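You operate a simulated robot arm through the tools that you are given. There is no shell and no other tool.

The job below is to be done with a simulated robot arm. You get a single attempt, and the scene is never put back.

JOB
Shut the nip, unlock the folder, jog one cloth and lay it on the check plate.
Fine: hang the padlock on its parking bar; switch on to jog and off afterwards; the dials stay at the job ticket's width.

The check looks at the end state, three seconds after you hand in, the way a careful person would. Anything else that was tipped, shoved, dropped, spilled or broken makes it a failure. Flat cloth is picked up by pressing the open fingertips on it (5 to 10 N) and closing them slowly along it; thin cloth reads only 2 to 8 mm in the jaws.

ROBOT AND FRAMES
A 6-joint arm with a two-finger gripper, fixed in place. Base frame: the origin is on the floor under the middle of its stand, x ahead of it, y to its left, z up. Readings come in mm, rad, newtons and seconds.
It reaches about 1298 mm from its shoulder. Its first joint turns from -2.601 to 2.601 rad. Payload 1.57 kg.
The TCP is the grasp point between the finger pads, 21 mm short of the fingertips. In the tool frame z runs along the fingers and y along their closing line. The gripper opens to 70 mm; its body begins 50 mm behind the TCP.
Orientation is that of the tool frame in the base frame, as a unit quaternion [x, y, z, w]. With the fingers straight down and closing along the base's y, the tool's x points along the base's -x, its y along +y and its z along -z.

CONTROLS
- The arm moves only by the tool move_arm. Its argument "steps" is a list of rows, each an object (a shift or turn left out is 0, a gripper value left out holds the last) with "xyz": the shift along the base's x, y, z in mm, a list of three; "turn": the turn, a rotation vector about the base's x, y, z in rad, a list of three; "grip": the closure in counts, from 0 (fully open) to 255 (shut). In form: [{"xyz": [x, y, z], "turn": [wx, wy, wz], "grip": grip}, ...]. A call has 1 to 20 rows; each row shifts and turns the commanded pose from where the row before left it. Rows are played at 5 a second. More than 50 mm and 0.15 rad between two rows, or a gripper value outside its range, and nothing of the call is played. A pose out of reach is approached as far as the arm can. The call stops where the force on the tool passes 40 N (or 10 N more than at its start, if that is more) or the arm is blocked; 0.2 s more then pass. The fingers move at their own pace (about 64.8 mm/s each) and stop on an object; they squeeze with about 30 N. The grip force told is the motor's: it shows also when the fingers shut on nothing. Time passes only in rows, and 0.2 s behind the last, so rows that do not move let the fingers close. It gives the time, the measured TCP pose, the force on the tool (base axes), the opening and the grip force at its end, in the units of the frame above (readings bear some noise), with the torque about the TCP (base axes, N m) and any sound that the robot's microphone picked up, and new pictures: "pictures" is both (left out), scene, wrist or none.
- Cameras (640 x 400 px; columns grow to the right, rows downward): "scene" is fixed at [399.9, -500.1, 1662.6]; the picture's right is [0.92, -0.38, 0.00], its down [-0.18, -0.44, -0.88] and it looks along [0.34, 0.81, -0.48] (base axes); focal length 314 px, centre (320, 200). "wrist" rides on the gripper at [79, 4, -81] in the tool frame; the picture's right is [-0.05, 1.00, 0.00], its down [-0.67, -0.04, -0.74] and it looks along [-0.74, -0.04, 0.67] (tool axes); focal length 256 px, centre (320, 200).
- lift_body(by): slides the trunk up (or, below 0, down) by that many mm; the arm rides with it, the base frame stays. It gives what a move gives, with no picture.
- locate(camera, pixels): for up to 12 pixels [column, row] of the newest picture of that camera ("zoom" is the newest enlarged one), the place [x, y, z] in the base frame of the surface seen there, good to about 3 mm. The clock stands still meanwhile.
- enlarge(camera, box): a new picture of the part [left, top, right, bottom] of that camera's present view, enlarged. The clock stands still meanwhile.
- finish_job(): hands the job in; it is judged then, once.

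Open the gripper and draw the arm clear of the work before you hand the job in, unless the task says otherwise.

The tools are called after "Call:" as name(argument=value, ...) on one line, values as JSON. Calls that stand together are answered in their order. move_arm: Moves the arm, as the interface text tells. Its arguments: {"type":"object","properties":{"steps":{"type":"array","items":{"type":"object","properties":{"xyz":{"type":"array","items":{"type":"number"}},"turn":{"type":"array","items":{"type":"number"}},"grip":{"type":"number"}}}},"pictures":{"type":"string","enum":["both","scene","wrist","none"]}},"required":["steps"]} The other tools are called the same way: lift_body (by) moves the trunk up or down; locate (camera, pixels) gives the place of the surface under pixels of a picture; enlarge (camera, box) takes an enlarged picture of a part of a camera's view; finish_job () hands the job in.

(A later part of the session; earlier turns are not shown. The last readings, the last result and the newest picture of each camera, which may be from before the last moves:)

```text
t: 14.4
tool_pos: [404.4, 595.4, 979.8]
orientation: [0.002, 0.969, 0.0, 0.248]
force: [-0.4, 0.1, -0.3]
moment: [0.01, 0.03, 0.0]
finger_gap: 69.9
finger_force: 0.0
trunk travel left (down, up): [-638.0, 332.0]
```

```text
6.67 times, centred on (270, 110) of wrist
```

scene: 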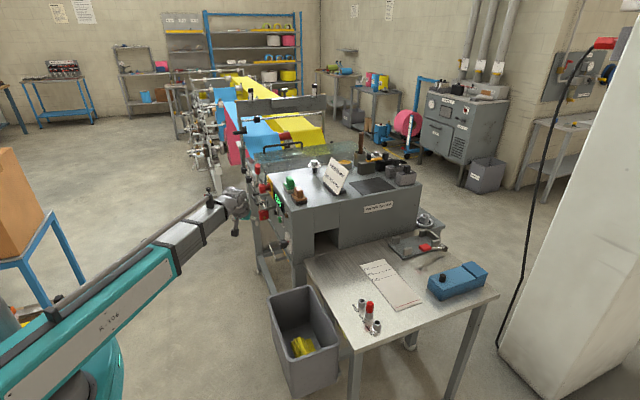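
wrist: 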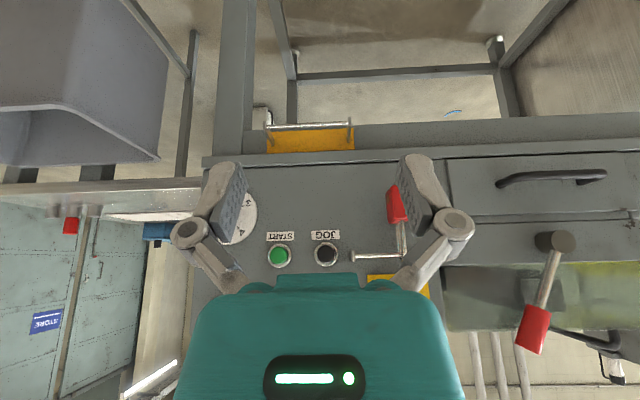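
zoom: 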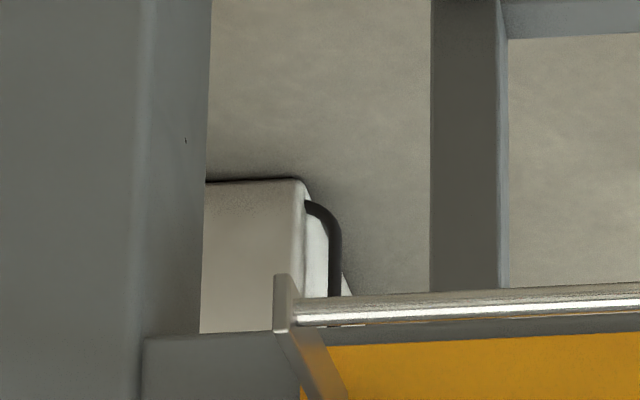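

Everything about the lock bar looks closed, so I inspect the padlock from below for a key or opening: tilt the tool by another 0.7 rad and lower the trunk 150 mm while clear at x≈404.

Call:
move_arm(steps=[{"xyz": [-5, 10, 0], "turn": [0, -0.14, 0]}, {"xyz": [-5, 10, 0], "turn": [0, -0.14, 0]}, {"xyz": [0, 10, 0], "turn": [0, -0.14, 0]}, {"xyz": [0, 10, 0], "turn": [0, -0.14, 0]}, {"xyz": [0, 10, 0], "turn": [0, -0.14, 0]}], pictures="none")

Call:
lift_body(by=-170)

Call:
move_arm(steps=[{"xyz": [20, 0, 0]}])

```text
t: 15.6
tool_pos: [393.7, 645.5, 1075.1]
orientation: [0.0, 0.825, 0.0, 0.565]
force: [0.9, -0.3, 0.6]
moment: [0.03, -0.03, 0.02]
finger_gap: 70.0
finger_force: 0.0
out of reach, approached as far as the arm can: row 1, 2, 3, 4, 5
trunk travel left (down, up): [-638.0, 332.0]
```

```text
t: 17.6
tool_pos: [394.0, 644.3, 905.2]
orientation: [0.0, 0.826, 0.0, 0.564]
force: [0.2, 0.1, -0.3]
moment: [0.01, 0.02, 0.0]
finger_gap: 70.1
finger_force: 0.1
trunk travel left (down, up): [-468.0, 502.0]
```

```text
t: 18.0
tool_pos: [414.2, 645.3, 905.4]
orientation: [0.0, 0.826, 0.0, 0.563]
force: [-0.3, -0.2, -0.6]
moment: [-0.02, 0.0, -0.01]
finger_gap: 70.2
finger_force: 0.1
trunk travel left (down, up): [-468.0, 502.0]
```

scene: 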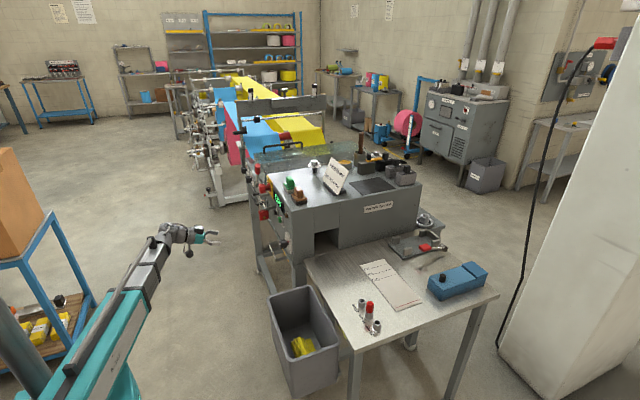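
wrist: 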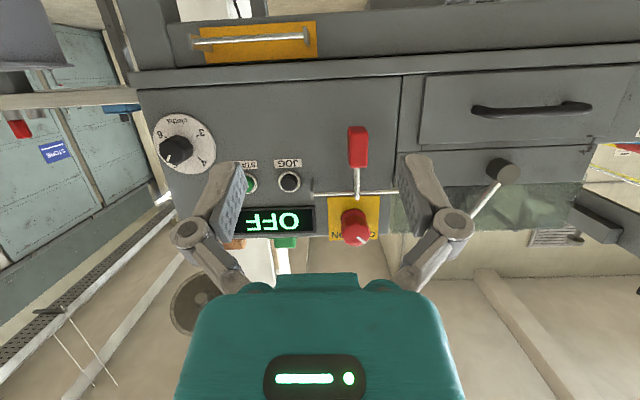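

Call:
enlarge(camera="wrist", box=[310, 110, 406, 210])

Call:
enlarge(camera="wrist", box=[170, 0, 340, 80])

Call:
enlarge(camera="wrist", box=[310, 180, 400, 260])

Call:
enlarge(camera="scene", box=[0, 270, 110, 360])

```text
4.00 times, centred on (358, 160) of wrist
```

zoom: 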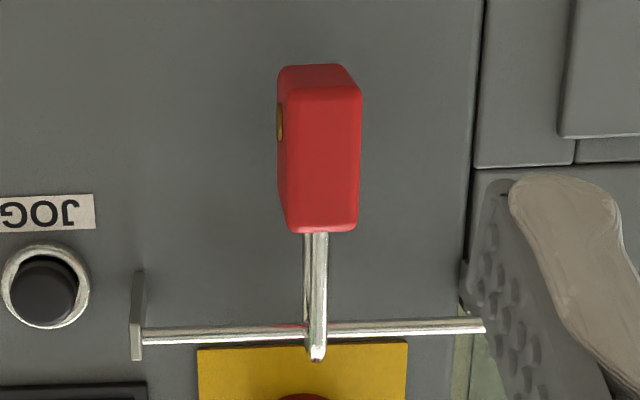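

```text
3.76 times, centred on (255, 40) of wrist
```

zoom: 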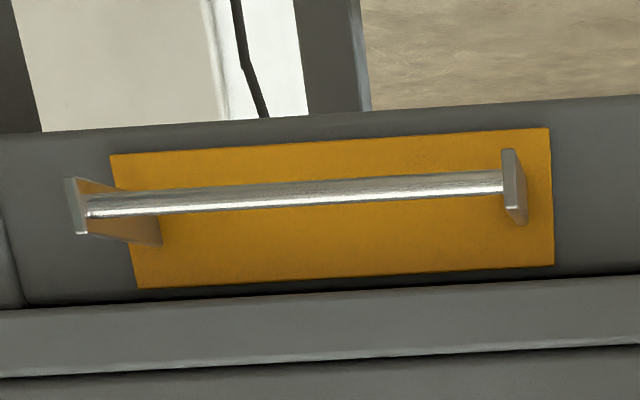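

```text
5.00 times, centred on (355, 220) of wrist
```

zoom: 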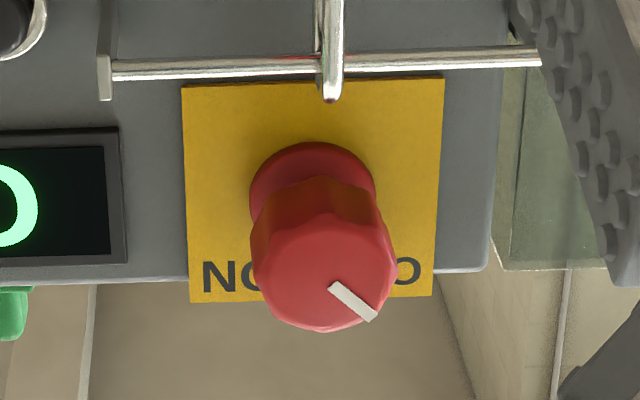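

```text
4.44 times, centred on (55, 315) of scene
```

zoom: 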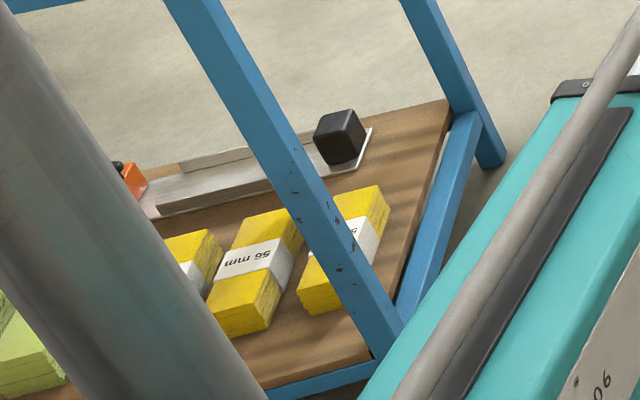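

The padlock body spans about x 598–645, y 672–695, z 925–968; the OFF/ON knob and parking bar are clear too. I bring the fingers horizontal (+x) at y≈684 to approach the padlock body.

Call:
move_arm(steps=[{"xyz": [0, 13, 0], "turn": [0, -0.123, 0]}, {"xyz": [0, 13, 0], "turn": [0, -0.123, 0]}, {"xyz": [0, 13, 0], "turn": [0, -0.123, 0]}, {"xyz": [20, 0, 0]}])

```text
t: 19.0
tool_pos: [435.9, 684.1, 972.5]
orientation: [0.0, 0.709, -0.001, 0.706]
force: [-0.6, -0.6, -0.4]
moment: [-0.02, 0.0, -0.01]
finger_gap: 69.8
finger_force: 0.1
out of reach, approached as far as the arm can: row 1, 2, 3
trunk travel left (down, up): [-468.0, 502.0]
```

scene: 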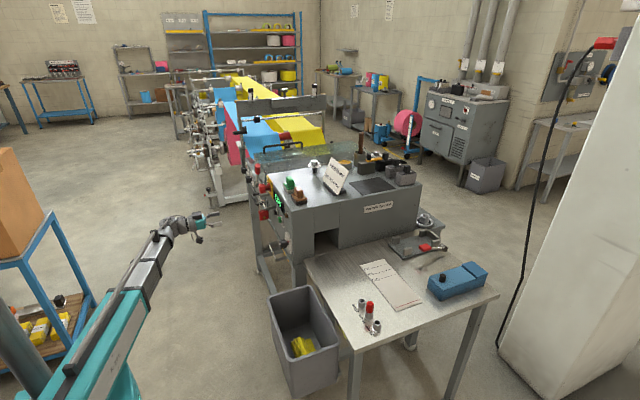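
wrist: 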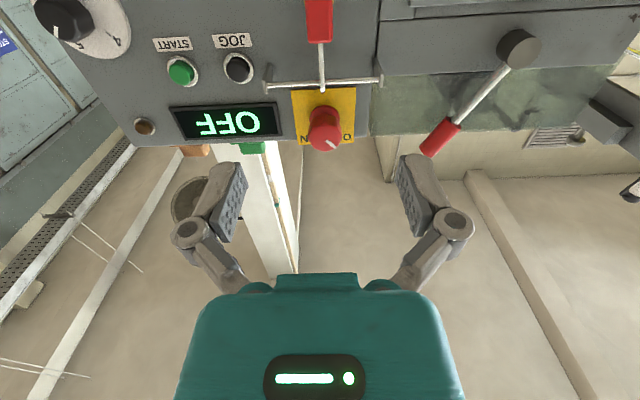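

Horizontal fingers reached at z=972. I zoom on the padlock's shackle and on the nip lever from this lower viewpoint.

Call:
enlarge(camera="wrist", box=[280, 0, 370, 100])

Call:
enlarge(camera="wrist", box=[380, 10, 640, 170])

Call:
locate(camera="wrist", pixels=[[515, 45], [500, 75], [440, 137], [430, 150], [450, 130], [318, 20], [322, 45], [322, 85], [325, 130], [320, 100], [240, 68], [268, 82]])

```text
4.00 times, centred on (325, 50) of wrist
```

zoom: 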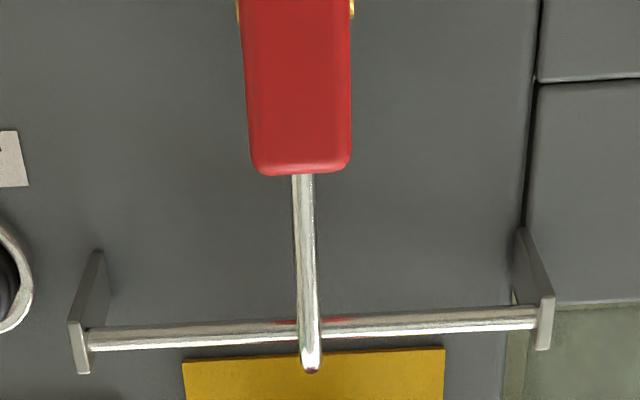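

```text
2.46 times, centred on (510, 90) of wrist
```

zoom: 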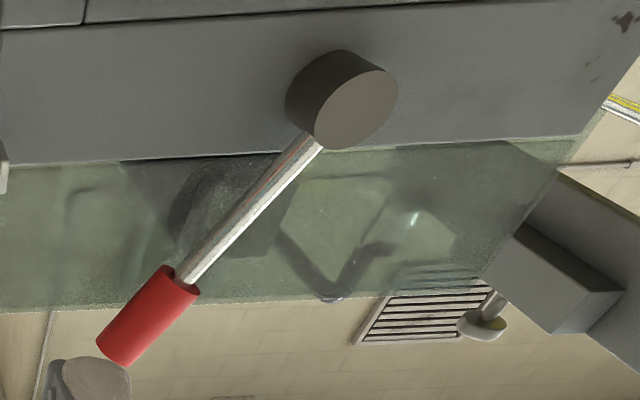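

```text
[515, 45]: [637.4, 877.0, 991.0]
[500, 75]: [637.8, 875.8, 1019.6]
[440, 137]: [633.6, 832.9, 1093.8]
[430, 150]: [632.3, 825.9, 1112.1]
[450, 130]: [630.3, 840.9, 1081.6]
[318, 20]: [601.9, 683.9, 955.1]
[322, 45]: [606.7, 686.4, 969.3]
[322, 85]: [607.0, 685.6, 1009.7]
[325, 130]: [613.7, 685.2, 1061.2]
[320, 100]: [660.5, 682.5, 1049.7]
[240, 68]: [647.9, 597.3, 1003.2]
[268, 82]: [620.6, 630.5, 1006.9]
```

Padlock centred at y≈684.5, body z≈925–969, matching TCP y. I lower the trunk 25 mm to z≈947 and move in to x≈612, fingers straddling the body.

Call:
lift_body(by=-25)

Call:
move_arm(steps=[{"xyz": [40, 0, 0]}, {"xyz": [40, 0, 0]}, {"xyz": [30, 0, 0]}, {"xyz": [20, 0, 0]}, {"xyz": [20, 0, 0]}, {"xyz": [15, 0, 0]}, {"xyz": [10, 0, 0]}])

```text
t: 19.7
tool_pos: [435.7, 685.0, 947.6]
orientation: [0.0, 0.709, -0.001, 0.705]
force: [-0.1, -0.6, 0.3]
moment: [0.02, -0.03, 0.02]
finger_gap: 69.9
finger_force: 0.0
trunk travel left (down, up): [-443.0, 527.0]
```

```text
t: 21.3
tool_pos: [610.7, 683.8, 947.0]
orientation: [0.0, 0.708, 0.0, 0.706]
force: [0.2, -0.6, -0.2]
moment: [0.0, 0.03, 0.03]
finger_gap: 70.1
finger_force: 0.1
trunk travel left (down, up): [-443.0, 527.0]
```

scene: 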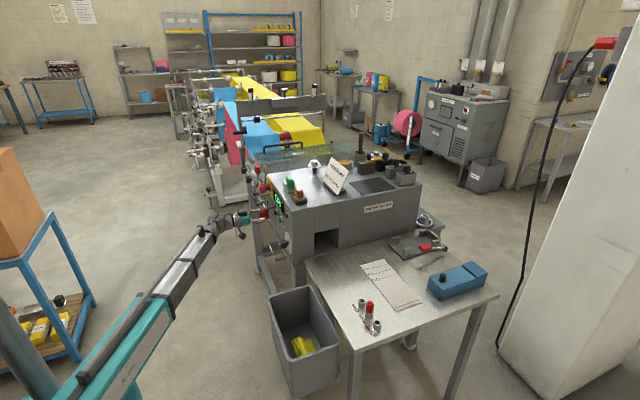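
wrist: 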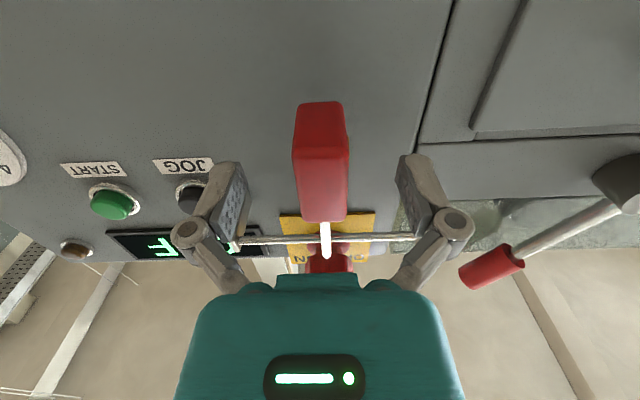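

The fingers straddle the padlock body (wrist (320,160) between fingers at 215 and 420). I close the grip on it.

Call:
move_arm(steps=[{"grip": 100}, {"grip": 150}, {"grip": 200}, {"grip": 255}, {"grip": 255}, {"grip": 255}], pictures="wrist")

Call:
enlarge(camera="wrist", box=[270, 90, 370, 270])

```text
t: 22.7
tool_pos: [609.9, 684.6, 948.1]
orientation: [-0.001, 0.708, 0.001, 0.706]
force: [0.7, 0.3, 0.0]
moment: [-0.02, -0.04, -0.01]
finger_gap: 21.3
finger_force: 30.0
trunk travel left (down, up): [-443.0, 527.0]
```

wrist: 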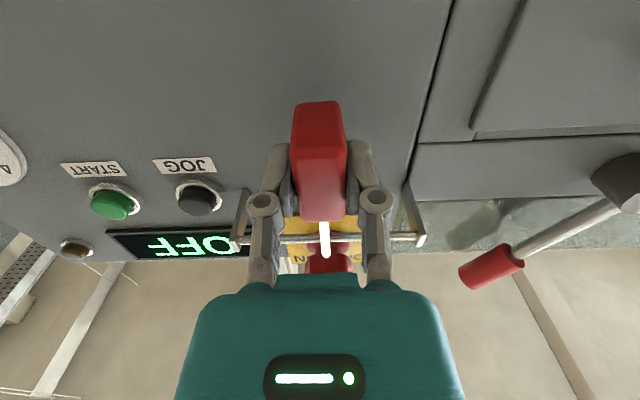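

```text
2.22 times, centred on (320, 180) of wrist
```

zoom: 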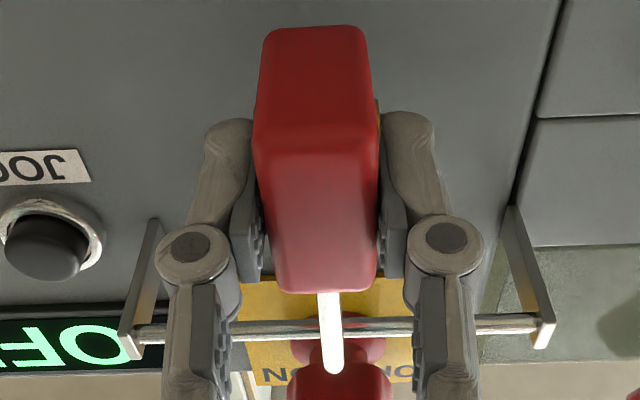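

Gripped firmly (21.3 mm, 30 N). I test by pulling down 4 mm with the trunk and reading the force.

Call:
lift_body(by=-4)

```text
t: 23.2
tool_pos: [608.5, 684.1, 946.0]
orientation: [-0.001, 0.707, 0.0, 0.707]
force: [2.8, 3.2, 22.7]
moment: [-0.23, -0.13, 0.04]
finger_gap: 21.2
finger_force: 30.0
trunk travel left (down, up): [-439.0, 531.0]
```

Pulling down gives 22.7 N of resistance, so the shackle doesn't slide out freely. I go back up by 4 mm and then lift 15 mm to see how the padlock moves the other way.

Call:
lift_body(by=4)

Call:
lift_body(by=15)

Call:
move_arm(steps=[{"xyz": [0, 0, 0]}], pictures="wrist")

Call:
enlarge(camera="wrist", box=[230, 90, 410, 270])

```text
t: 23.7
tool_pos: [609.8, 683.1, 947.2]
orientation: [0.001, 0.709, 0.0, 0.705]
force: [0.7, -0.6, 0.8]
moment: [0.02, 0.01, 0.01]
finger_gap: 21.3
finger_force: 29.9
trunk travel left (down, up): [-443.0, 527.0]
```

```text
t: 24.4
tool_pos: [610.3, 683.9, 962.7]
orientation: [0.0, 0.708, 0.0, 0.706]
force: [0.9, 0.4, -0.6]
moment: [0.02, -0.01, -0.02]
finger_gap: 21.1
finger_force: 30.2
trunk travel left (down, up): [-458.0, 512.0]
```

```text
t: 24.8
tool_pos: [609.8, 683.7, 962.4]
orientation: [-0.001, 0.708, 0.001, 0.706]
force: [-0.9, 0.1, -1.4]
moment: [0.01, -0.01, -0.03]
finger_gap: 21.1
finger_force: 29.6
trunk travel left (down, up): [-458.0, 512.0]
```

wrist: 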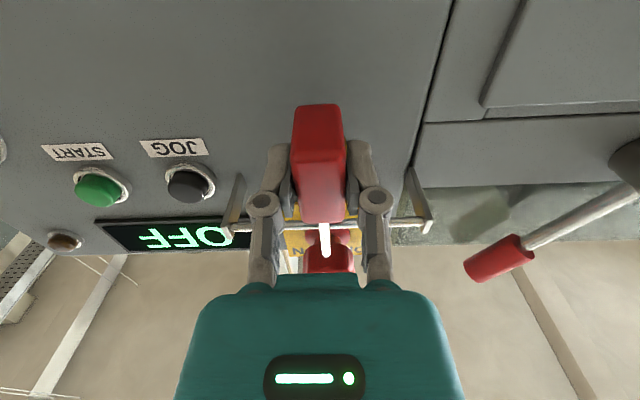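

```text
2.22 times, centred on (320, 180) of wrist
```

zoom: 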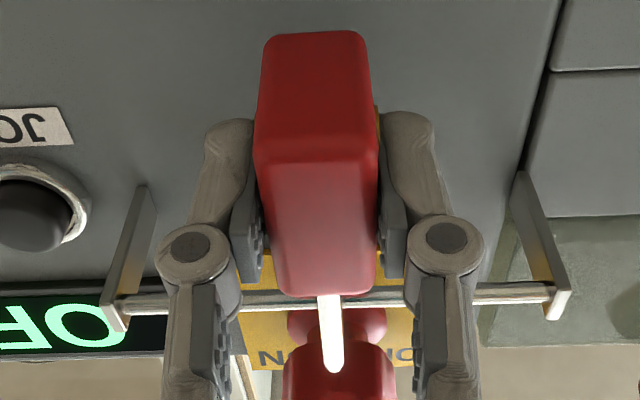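

The padlock rose freely and the bar now sits lower in the shackle loop. I lift 20 mm more so the bar is just above the body, watching the force.

Call:
lift_body(by=12)

Call:
lift_body(by=8)

Call:
move_arm(steps=[{"xyz": [0, 0, 0]}], pictures="wrist")

Call:
enlarge(camera="wrist", box=[230, 90, 410, 270])

```text
t: 25.4
tool_pos: [609.5, 683.8, 974.3]
orientation: [0.0, 0.709, 0.0, 0.706]
force: [0.6, -1.1, -0.4]
moment: [0.01, 0.02, 0.0]
finger_gap: 21.1
finger_force: 30.3
trunk travel left (down, up): [-470.0, 500.0]
```

```text
t: 25.9
tool_pos: [608.9, 684.2, 981.5]
orientation: [0.0, 0.709, -0.001, 0.706]
force: [0.0, 0.1, -3.2]
moment: [-0.01, 0.02, 0.03]
finger_gap: 21.2
finger_force: 30.2
trunk travel left (down, up): [-478.0, 492.0]
```

```text
t: 26.3
tool_pos: [610.0, 684.5, 983.7]
orientation: [0.0, 0.708, 0.0, 0.706]
force: [0.0, 0.3, -4.3]
moment: [0.01, 0.06, -0.01]
finger_gap: 21.4
finger_force: 29.8
trunk travel left (down, up): [-478.0, 492.0]
```

wrist: 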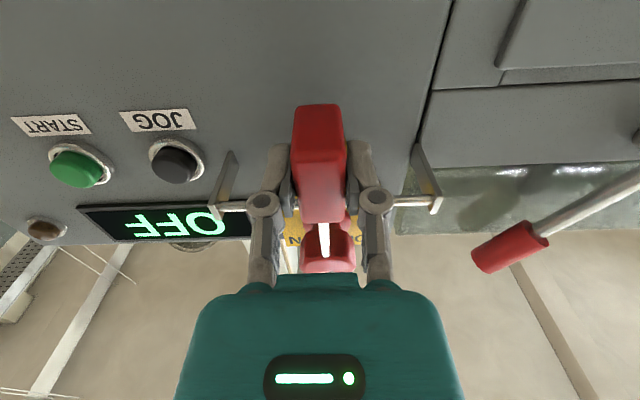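

```text
2.22 times, centred on (320, 180) of wrist
```

zoom: 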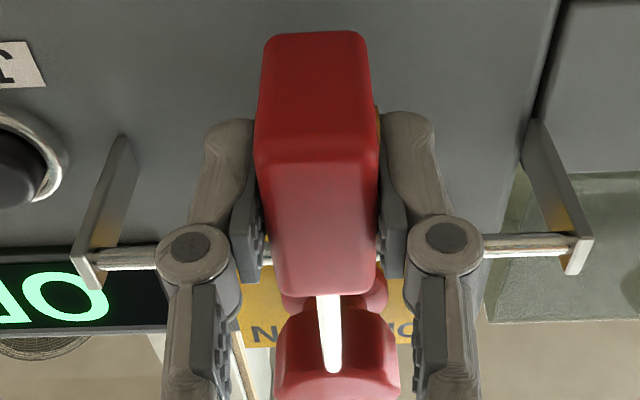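

A small downward push (-4.3 N) shows contact with the bar or the knob above. I lower 3 mm and gently pull 12 mm toward the robot to feel whether the rear leg blocks.

Call:
lift_body(by=-3)

Call:
move_arm(steps=[{"xyz": [-4, 0, 0]}, {"xyz": [-4, 0, 0]}, {"xyz": [-4, 0, 0]}], pictures="wrist")

Call:
enlarge(camera="wrist", box=[230, 90, 410, 270])

```text
t: 26.9
tool_pos: [609.8, 683.5, 979.0]
orientation: [-0.001, 0.708, 0.0, 0.706]
force: [-0.2, 1.0, -0.6]
moment: [0.01, -0.01, -0.02]
finger_gap: 21.3
finger_force: 29.7
trunk travel left (down, up): [-475.0, 495.0]
```

```text
t: 27.6
tool_pos: [597.5, 684.9, 979.3]
orientation: [-0.001, 0.708, 0.0, 0.706]
force: [-0.7, -0.1, -0.9]
moment: [-0.03, 0.0, -0.04]
finger_gap: 21.4
finger_force: 30.3
trunk travel left (down, up): [-475.0, 495.0]
```

wrist: 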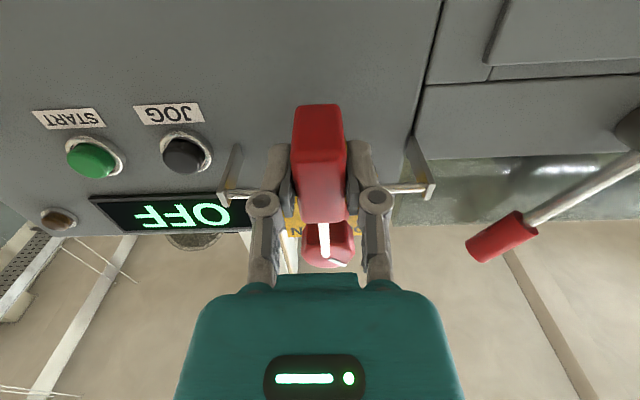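

```text
2.22 times, centred on (320, 180) of wrist
```

zoom: 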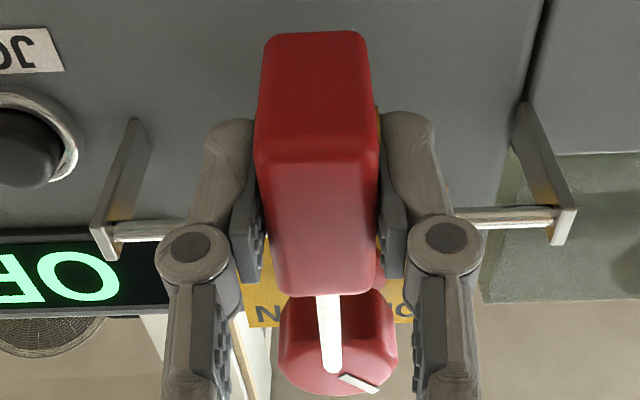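

No resistance after 12 mm, though the rear leg should nearly touch by now. I pull 8 mm further in small steps and look.

Call:
move_arm(steps=[{"xyz": [-3, 0, 0]}, {"xyz": [-3, 0, 0]}, {"xyz": [-2, 0, 0]}], pictures="wrist")

Call:
enlarge(camera="wrist", box=[230, 90, 410, 270])

```text
t: 28.4
tool_pos: [589.8, 683.8, 979.4]
orientation: [0.0, 0.708, 0.0, 0.706]
force: [-0.5, -0.5, -0.9]
moment: [0.02, 0.02, 0.01]
finger_gap: 21.3
finger_force: 29.6
trunk travel left (down, up): [-475.0, 495.0]
```

wrist: 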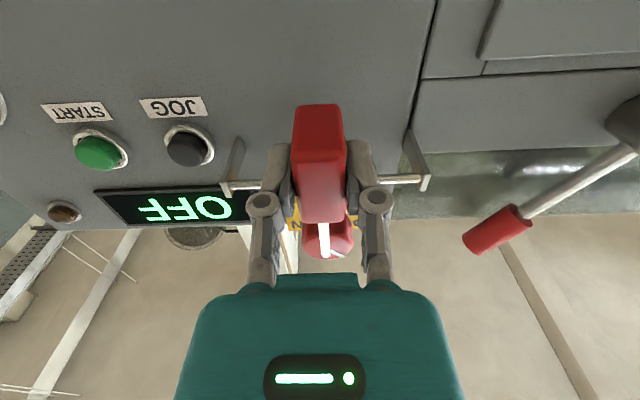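

```text
2.22 times, centred on (320, 180) of wrist
```

zoom: 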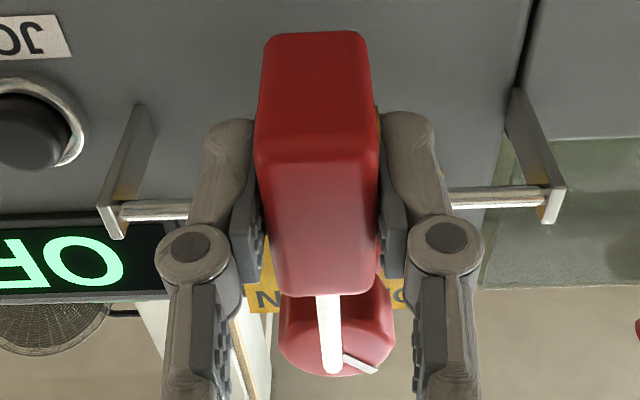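

Still no resistance: the padlock comes away as an open hook. I check with the scene camera before pulling it fully clear.

Call:
move_arm(steps=[{"xyz": [-8, 0, 0]}, {"xyz": [-10, 0, 0]}, {"xyz": [-10, 0, 0]}])

Call:
enlarge(camera="scene", box=[225, 180, 305, 240])

Call:
enlarge(camera="wrist", box=[230, 90, 410, 270])

```text
t: 29.2
tool_pos: [561.8, 683.1, 977.9]
orientation: [0.0, 0.709, 0.0, 0.706]
force: [0.1, 0.1, -1.1]
moment: [0.01, 0.05, -0.01]
finger_gap: 21.3
finger_force: 29.7
trunk travel left (down, up): [-475.0, 495.0]
```

scene: 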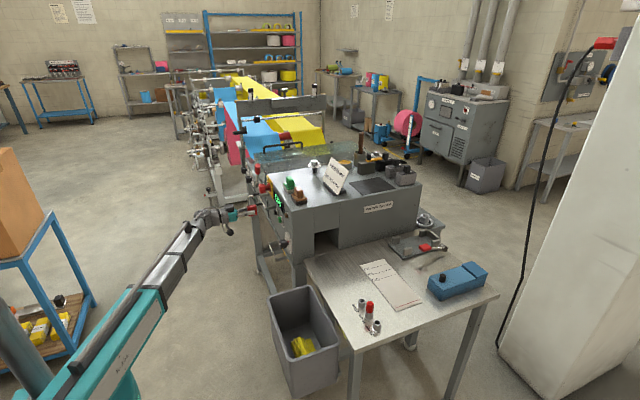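
wrist: 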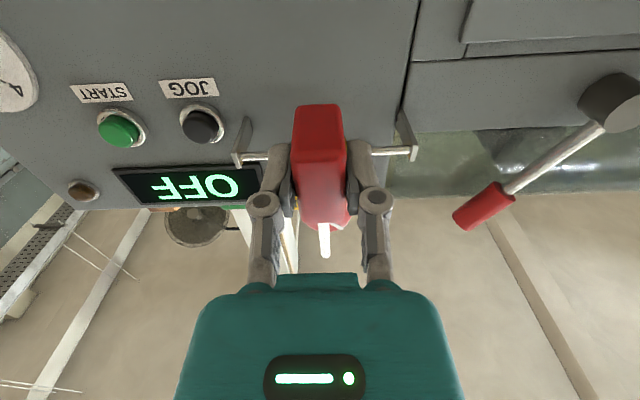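

```text
6.67 times, centred on (265, 210) of scene
```

zoom: 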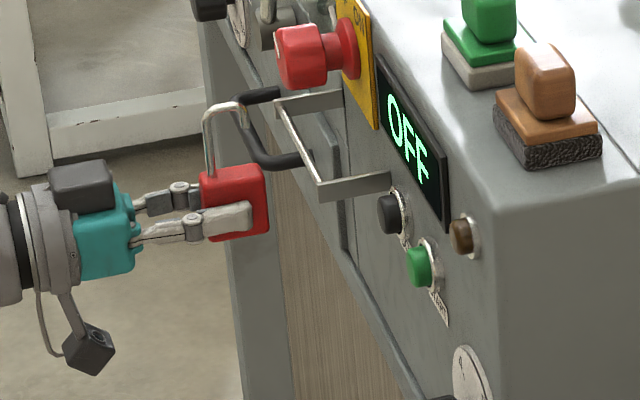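

```text
2.22 times, centred on (320, 180) of wrist
```

zoom: 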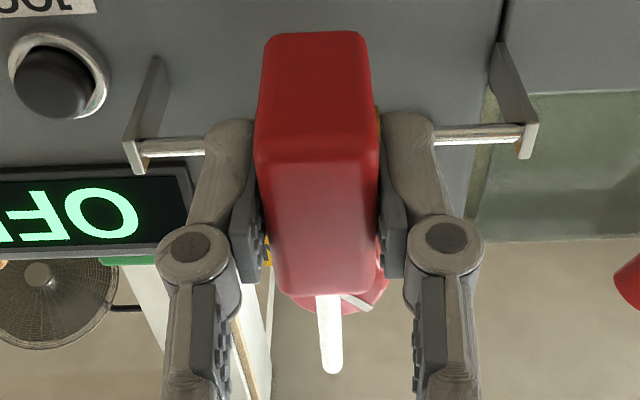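

The scene zoom shows the padlock free with an open hook (short rear leg at zoom (243,125)). Next is the parking bar at (619, 520–621, 831); before lowering I check where the blue side table stands relative to the arm links.

Call:
locate(camera="scene", pixels=[[55, 215], [95, 300], [70, 350], [30, 180], [100, 340], [150, 270], [200, 222], [272, 245], [287, 252], [278, 275], [300, 300], [275, 262]])

Call:
enlarge(camera="scene", box=[0, 190, 320, 390])

```text
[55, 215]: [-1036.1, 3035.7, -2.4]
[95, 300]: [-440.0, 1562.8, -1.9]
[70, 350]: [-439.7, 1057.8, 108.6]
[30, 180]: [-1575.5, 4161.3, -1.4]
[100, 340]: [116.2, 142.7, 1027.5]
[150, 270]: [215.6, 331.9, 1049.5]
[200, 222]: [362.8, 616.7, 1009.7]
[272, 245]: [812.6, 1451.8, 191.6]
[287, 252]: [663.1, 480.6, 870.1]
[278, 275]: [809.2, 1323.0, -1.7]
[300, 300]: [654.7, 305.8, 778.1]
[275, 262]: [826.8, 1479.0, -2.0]
```

```text
2.00 times, centred on (160, 290) of scene
```

zoom: 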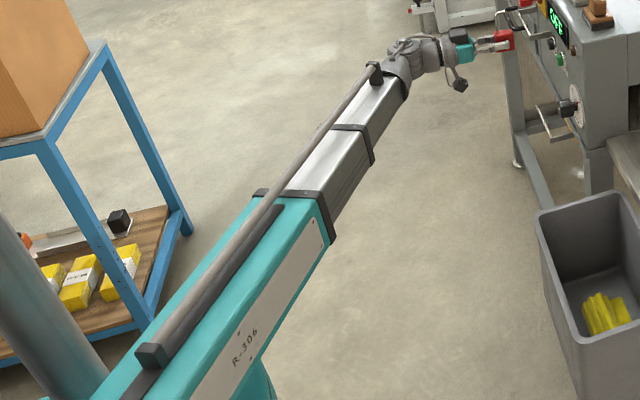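

The boom is telescopic and clear of the table and bin. I back off to x≈520, shift to y≈570 and lower the trunk 181 mm so the hook gap is level with the parking bar (z≈831).

Call:
move_arm(steps=[{"xyz": [-20, 0, 0]}, {"xyz": [-22, 0, 0]}, {"xyz": [0, -38, 0]}, {"xyz": [0, -38, 0]}, {"xyz": [0, -38, 0]}], pictures="none")

Call:
lift_body(by=-120)

Call:
move_arm(steps=[{"xyz": [0, 0, 0]}])

```text
t: 30.4
tool_pos: [518.8, 569.3, 978.8]
orientation: [0.0, 0.708, -0.001, 0.706]
force: [0.6, 0.2, -0.9]
moment: [-0.03, 0.04, 0.0]
finger_gap: 21.3
finger_force: 29.9
trunk travel left (down, up): [-475.0, 495.0]
```

```text
t: 31.9
tool_pos: [519.6, 570.2, 858.1]
orientation: [-0.001, 0.708, 0.001, 0.706]
force: [-0.8, 0.8, -0.8]
moment: [0.02, -0.01, 0.03]
finger_gap: 21.3
finger_force: 29.9
trunk travel left (down, up): [-355.0, 615.0]
```

```text
t: 32.4
tool_pos: [519.9, 568.6, 859.4]
orientation: [0.001, 0.709, -0.001, 0.705]
force: [0.0, 0.9, -0.9]
moment: [0.0, 0.01, -0.03]
finger_gap: 21.0
finger_force: 29.6
trunk travel left (down, up): [-355.0, 615.0]
```

scene: 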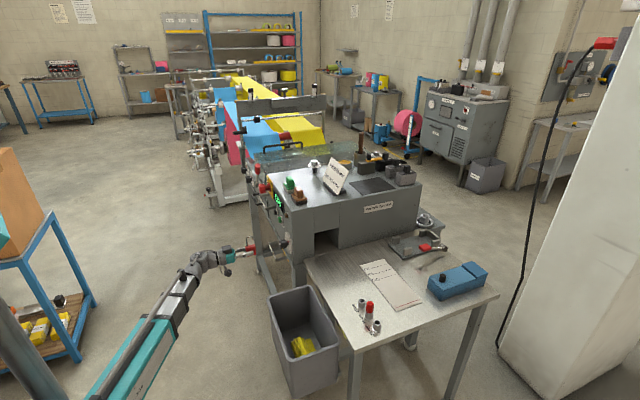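
wrist: 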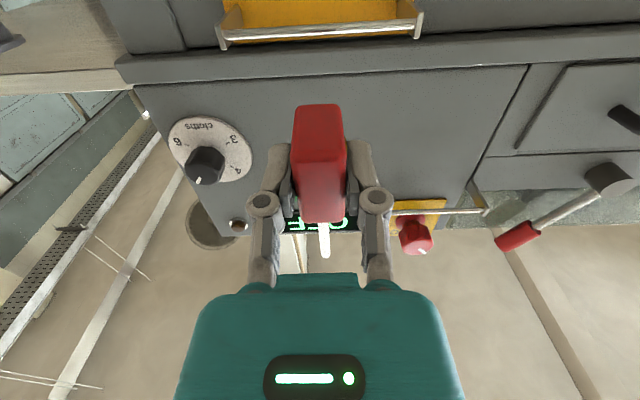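

The parking bar is in view at wrist (225–420, 25–40). I measure it and the shackle points before lowering the rest.

Call:
locate(camera="wrist", pixels=[[240, 39], [280, 36], [320, 33], [360, 31], [400, 28], [420, 20], [222, 35], [325, 230], [325, 250], [318, 150], [318, 110], [322, 210]])

Call:
enlarge(camera="scene", box=[220, 225, 310, 285])

```text
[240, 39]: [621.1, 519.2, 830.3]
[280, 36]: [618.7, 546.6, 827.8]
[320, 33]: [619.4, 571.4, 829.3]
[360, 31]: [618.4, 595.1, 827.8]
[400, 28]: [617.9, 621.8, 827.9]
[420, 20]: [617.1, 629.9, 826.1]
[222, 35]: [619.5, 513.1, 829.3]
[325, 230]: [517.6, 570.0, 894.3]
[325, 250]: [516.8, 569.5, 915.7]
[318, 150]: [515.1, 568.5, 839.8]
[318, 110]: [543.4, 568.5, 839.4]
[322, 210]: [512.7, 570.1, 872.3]
```

```text
6.67 times, centred on (265, 255) of scene
```

zoom: 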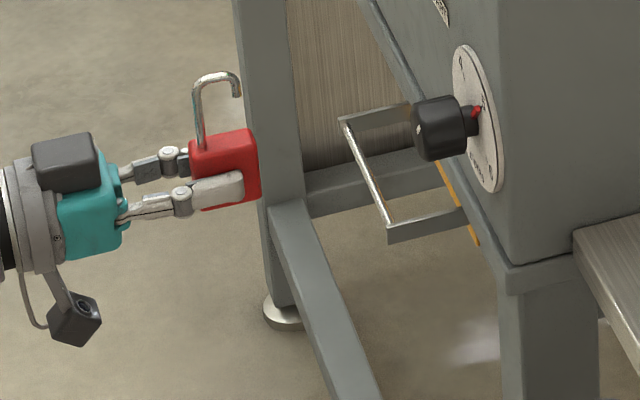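

The hook shape is clear: a gap of about 30 mm between short rear leg and body. Parking bar centre ≈ (619.5, 571, 830), so I lower 65 mm to TCP z≈794 and then move in +x to 610.

Call:
lift_body(by=-65)

Call:
move_arm(steps=[{"xyz": [20, 0, 0]}, {"xyz": [20, 0, 0]}, {"xyz": [10, 0, 0]}])

Call:
enlarge(camera="scene", box=[220, 225, 310, 285])

```text
t: 33.4
tool_pos: [520.0, 569.4, 793.8]
orientation: [0.0, 0.708, 0.0, 0.706]
force: [0.0, 0.2, -1.8]
moment: [-0.03, 0.03, 0.0]
finger_gap: 21.2
finger_force: 30.2
trunk travel left (down, up): [-290.0, 680.0]
```

```text
t: 34.2
tool_pos: [571.2, 568.7, 795.1]
orientation: [0.0, 0.708, -0.001, 0.706]
force: [0.7, -0.6, 0.0]
moment: [0.02, 0.03, -0.01]
finger_gap: 21.1
finger_force: 30.0
trunk travel left (down, up): [-290.0, 680.0]
```

scene: 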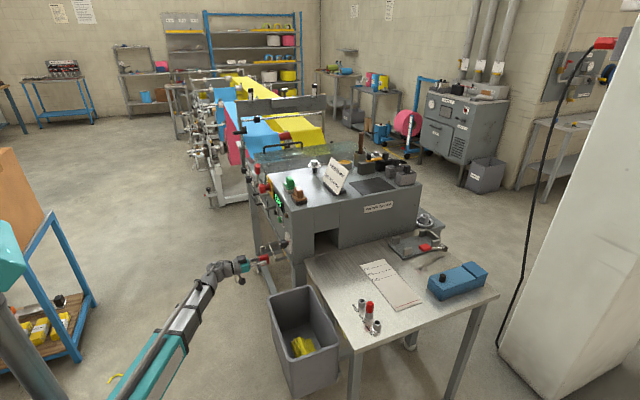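
wrist: 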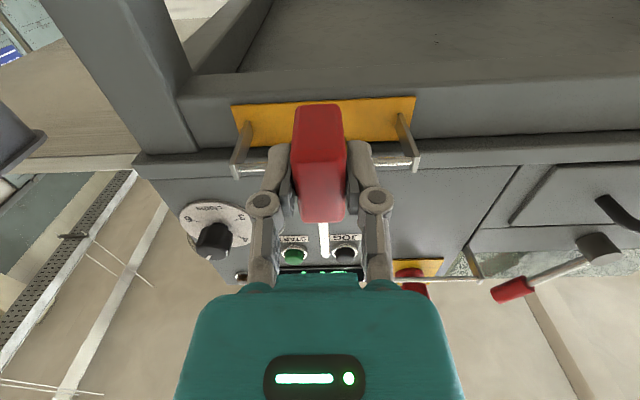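

```text
6.67 times, centred on (265, 255) of scene
```

zoom: 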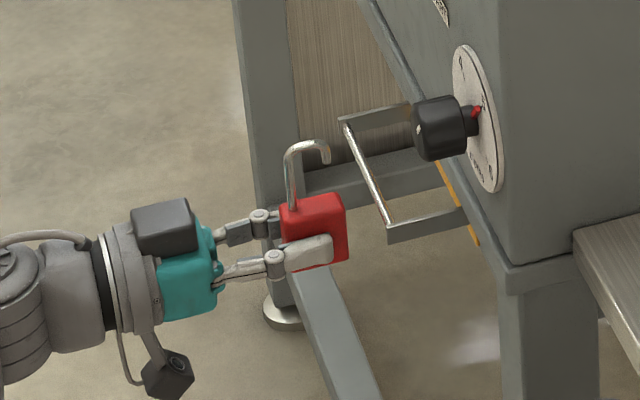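

The hook's gap is level with the bar and nothing else is near. I move in the remaining 39 mm in small steps.

Call:
move_arm(steps=[{"xyz": [8, 0, 0]}, {"xyz": [8, 0, 0]}, {"xyz": [8, 0, 0]}, {"xyz": [8, 0, 0]}, {"xyz": [7, 0, 0]}])

Call:
enlarge(camera="scene", box=[235, 235, 305, 280])

Call:
enlarge(camera="wrist", box=[210, 90, 430, 270])

```text
t: 35.4
tool_pos: [609.4, 570.1, 794.3]
orientation: [0.001, 0.708, -0.001, 0.706]
force: [0.1, -0.4, -0.4]
moment: [0.03, 0.01, -0.01]
finger_gap: 21.3
finger_force: 30.0
trunk travel left (down, up): [-290.0, 680.0]
```

scene: 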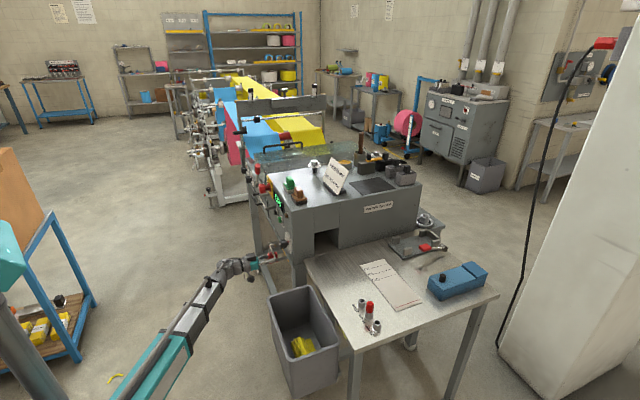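
wrist: 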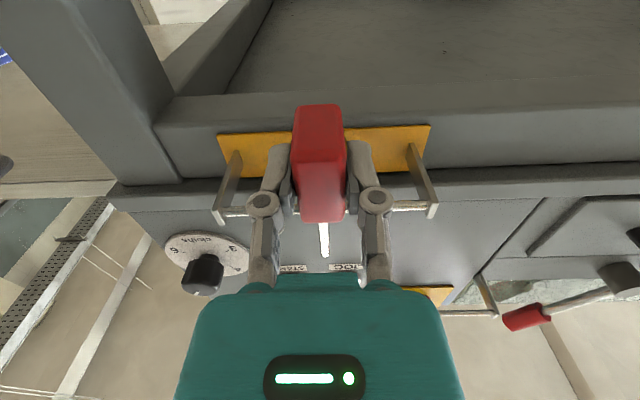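

```text
8.89 times, centred on (270, 258) of scene
```

zoom: 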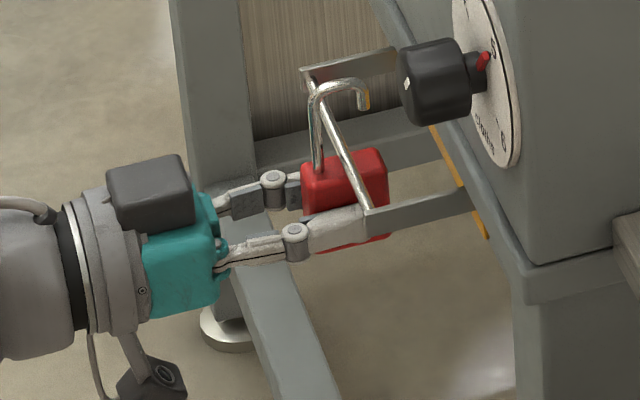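

```text
2.22 times, centred on (320, 180) of wrist
```

zoom: 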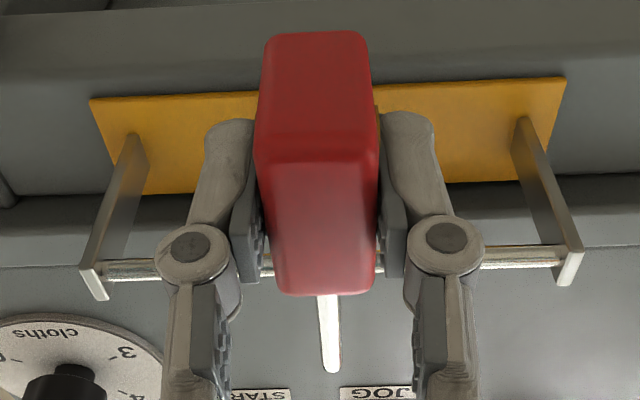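

The bar now passes between the front leg and the short rear leg. I lower 24 mm, then feel for the bar taking the weight.

Call:
lift_body(by=-24)

Call:
lift_body(by=-3)

Call:
move_arm(steps=[{"xyz": [0, 0, 0]}])

Call:
enlarge(camera="scene", box=[235, 235, 305, 280])

```text
t: 36.1
tool_pos: [609.0, 569.3, 770.6]
orientation: [-0.001, 0.708, 0.001, 0.706]
force: [0.1, 0.0, 0.0]
moment: [-0.04, 0.02, -0.01]
finger_gap: 21.3
finger_force: 30.1
trunk travel left (down, up): [-266.0, 704.0]
```

```text
t: 36.6
tool_pos: [608.4, 568.8, 766.9]
orientation: [-0.001, 0.708, 0.001, 0.706]
force: [0.1, 0.2, -1.1]
moment: [-0.02, -0.02, 0.04]
finger_gap: 21.3
finger_force: 29.8
trunk travel left (down, up): [-263.0, 707.0]
```

```text
t: 37.0
tool_pos: [608.5, 569.1, 766.5]
orientation: [0.0, 0.709, 0.0, 0.706]
force: [0.3, -0.2, -0.9]
moment: [0.04, 0.02, 0.01]
finger_gap: 21.2
finger_force: 29.8
trunk travel left (down, up): [-263.0, 707.0]
```

scene: 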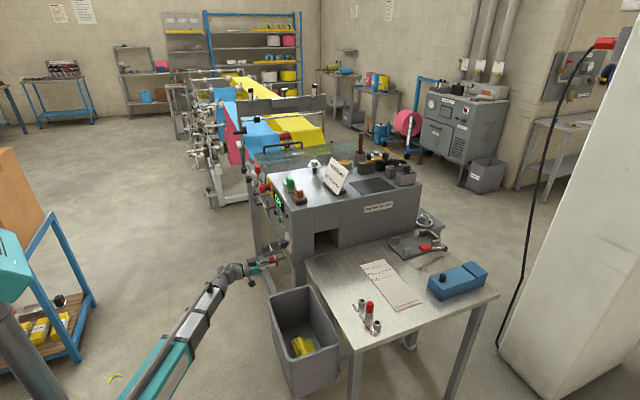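
wrist: 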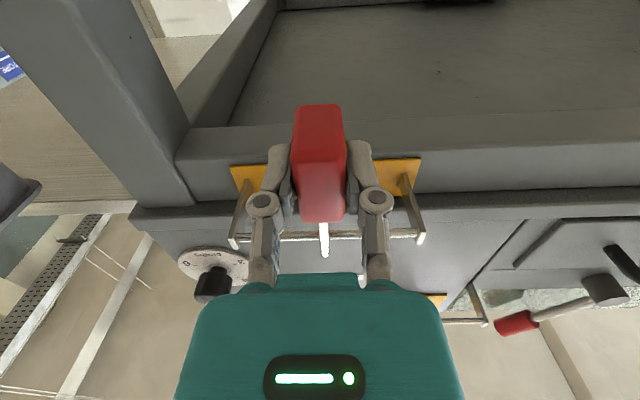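

```text
8.89 times, centred on (270, 258) of scene
```

zoom: 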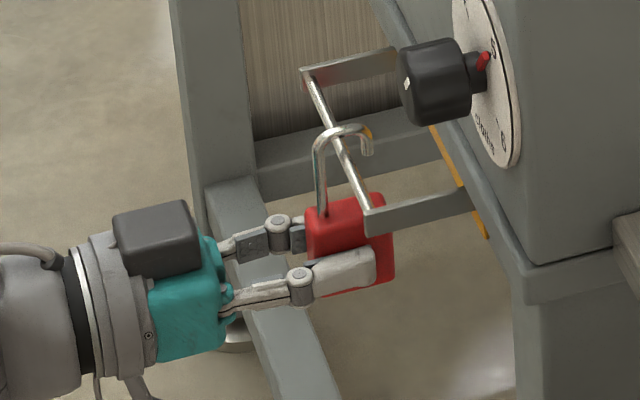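

The shackle's top is right at the bar (zoom (340,135)) but still carried by the gripper. I lower in 2 mm bits until the force shows contact.

Call:
lift_body(by=-2)

Call:
lift_body(by=-1.5)

```text
t: 37.5
tool_pos: [608.7, 569.5, 765.2]
orientation: [0.0, 0.708, -0.001, 0.706]
force: [-0.6, -0.5, -0.8]
moment: [0.02, 0.01, 0.01]
finger_gap: 21.3
finger_force: 30.3
trunk travel left (down, up): [-261.0, 709.0]
```

```text
t: 38.0
tool_pos: [609.3, 568.6, 764.3]
orientation: [0.0, 0.708, 0.0, 0.706]
force: [-0.4, 1.2, 0.7]
moment: [-0.02, -0.05, 0.0]
finger_gap: 21.4
finger_force: 29.9
trunk travel left (down, up): [-260.0, 710.0]
```

Force turned to +0.7 N: the bar is taking the weight. I open the gripper and look.

Call:
move_arm(steps=[{"grip": 200}, {"grip": 150}, {"grip": 80}, {"grip": 0}, {"grip": 0}, {"grip": 0}])

Call:
enlarge(camera="scene", box=[235, 235, 305, 280])

```text
t: 39.4
tool_pos: [608.6, 570.7, 763.6]
orientation: [-0.001, 0.708, 0.001, 0.706]
force: [0.2, -0.5, -0.1]
moment: [0.0, -0.02, -0.01]
finger_gap: 70.3
finger_force: 0.0
trunk travel left (down, up): [-260.0, 710.0]
```

scene: 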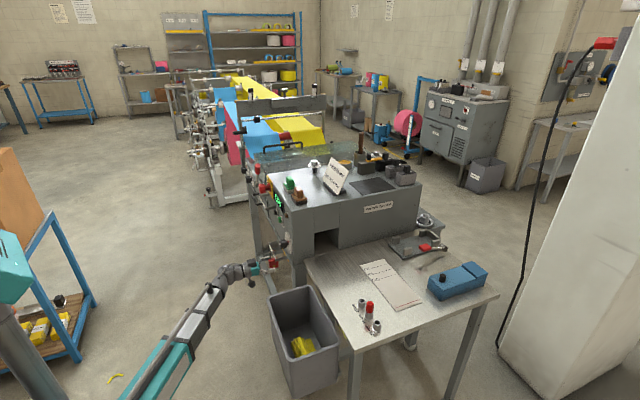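
wrist: 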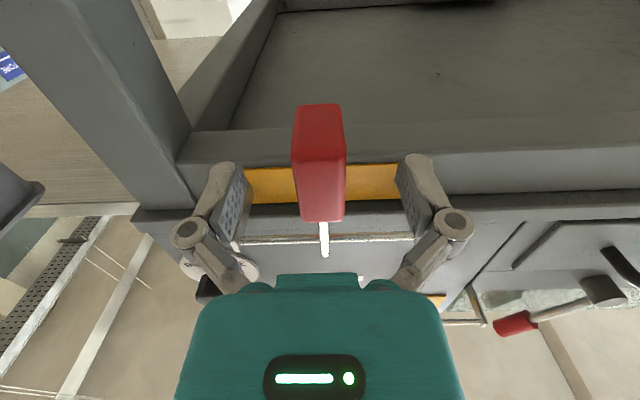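

```text
8.89 times, centred on (270, 258) of scene
```

zoom: 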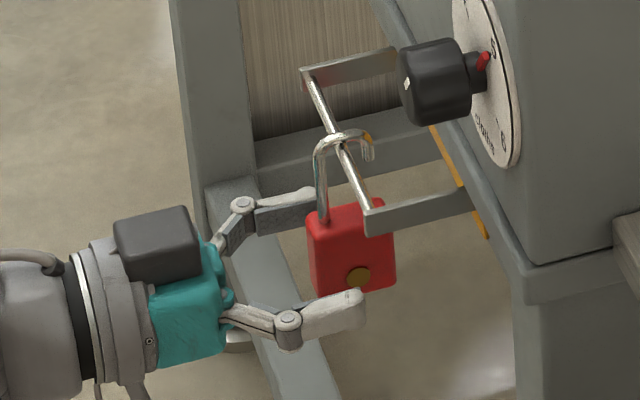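

The padlock hangs on the parking bar. I back straight out to x≈510 slowly and check it remains hanging.

Call:
move_arm(steps=[{"xyz": [-15, 0, 0]}, {"xyz": [-15, 0, 0]}, {"xyz": [-20, 0, 0]}, {"xyz": [-25, 0, 0]}, {"xyz": [-25, 0, 0]}])

Call:
enlarge(camera="scene", box=[235, 235, 305, 280])

Call:
enlarge(camera="wrist", box=[200, 40, 440, 190])

```text
t: 40.6
tool_pos: [508.6, 569.4, 763.5]
orientation: [0.0, 0.708, 0.0, 0.706]
force: [0.0, -0.7, 0.2]
moment: [-0.04, -0.02, 0.01]
finger_gap: 70.1
finger_force: 0.0
trunk travel left (down, up): [-260.0, 710.0]
```

scene: 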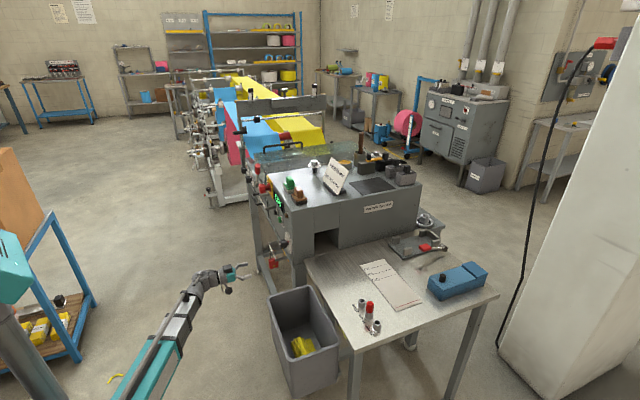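
wrist: 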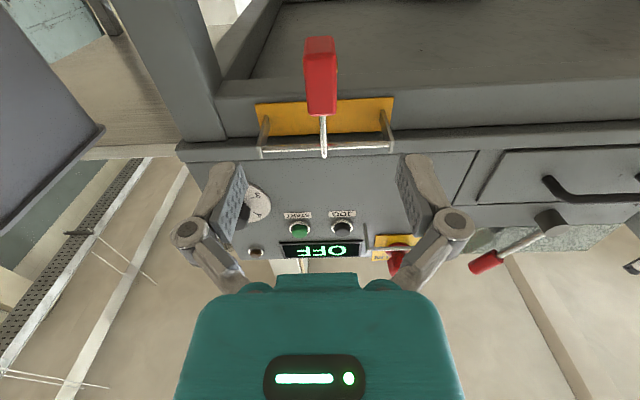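

```text
8.89 times, centred on (270, 258) of scene
```

zoom: 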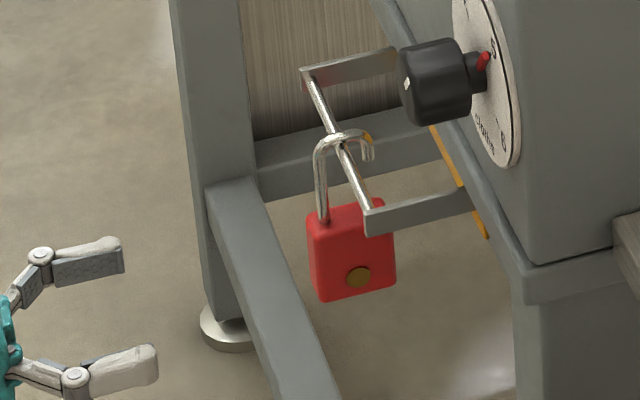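

```text
2.67 times, centred on (320, 115) of wrist
```

zoom: 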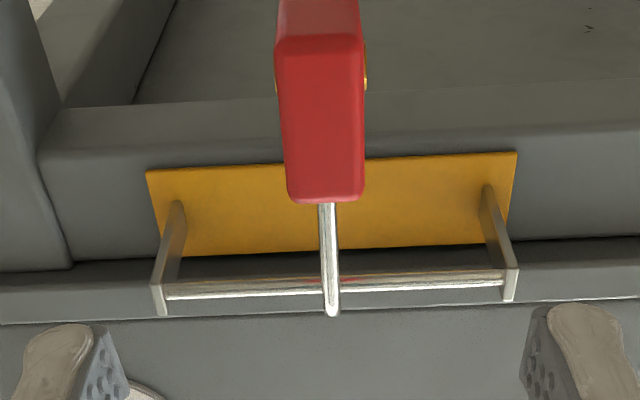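

The padlock is parked securely. Next the nip lever: I raise the trunk 340 mm and move to y≈815, staying at x≈480, to look at it and then feel which way it swings.

Call:
lift_body(by=340)

Call:
move_arm(steps=[{"xyz": [-8, 35, 0]}, {"xyz": [0, 40, 0]}, {"xyz": [0, 40, 0]}, {"xyz": [0, 40, 0]}, {"xyz": [0, 40, 0]}, {"xyz": [0, 40, 0]}])

```text
t: 44.0
tool_pos: [509.3, 569.5, 1103.9]
orientation: [0.0, 0.709, 0.0, 0.706]
force: [0.2, 0.3, 0.1]
moment: [-0.02, -0.02, -0.01]
finger_gap: 70.1
finger_force: 0.1
trunk travel left (down, up): [-600.0, 370.0]
```

```text
t: 45.4
tool_pos: [501.9, 805.7, 1104.1]
orientation: [0.001, 0.708, -0.001, 0.706]
force: [0.8, -0.2, 1.0]
moment: [0.01, 0.02, -0.01]
finger_gap: 69.9
finger_force: 0.0
trunk travel left (down, up): [-600.0, 370.0]
```

scene: 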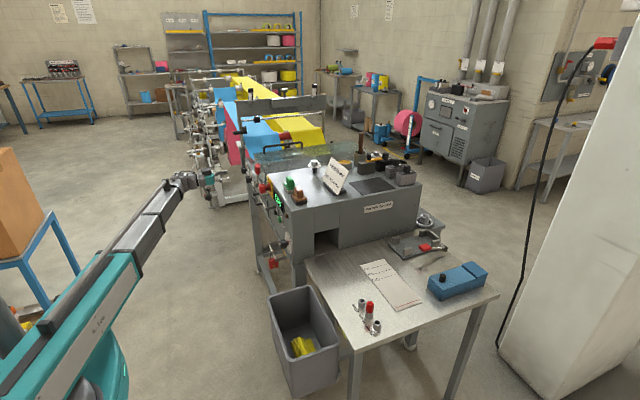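
wrist: 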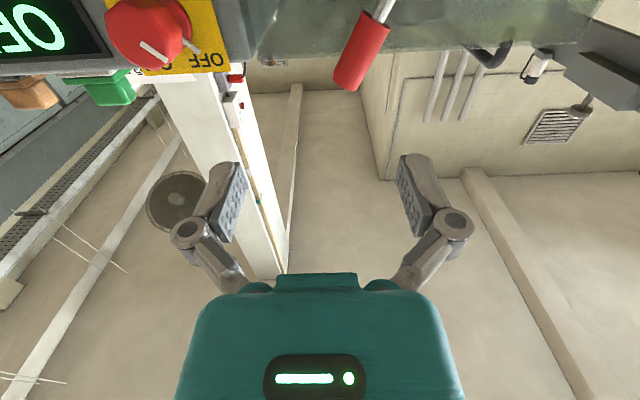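

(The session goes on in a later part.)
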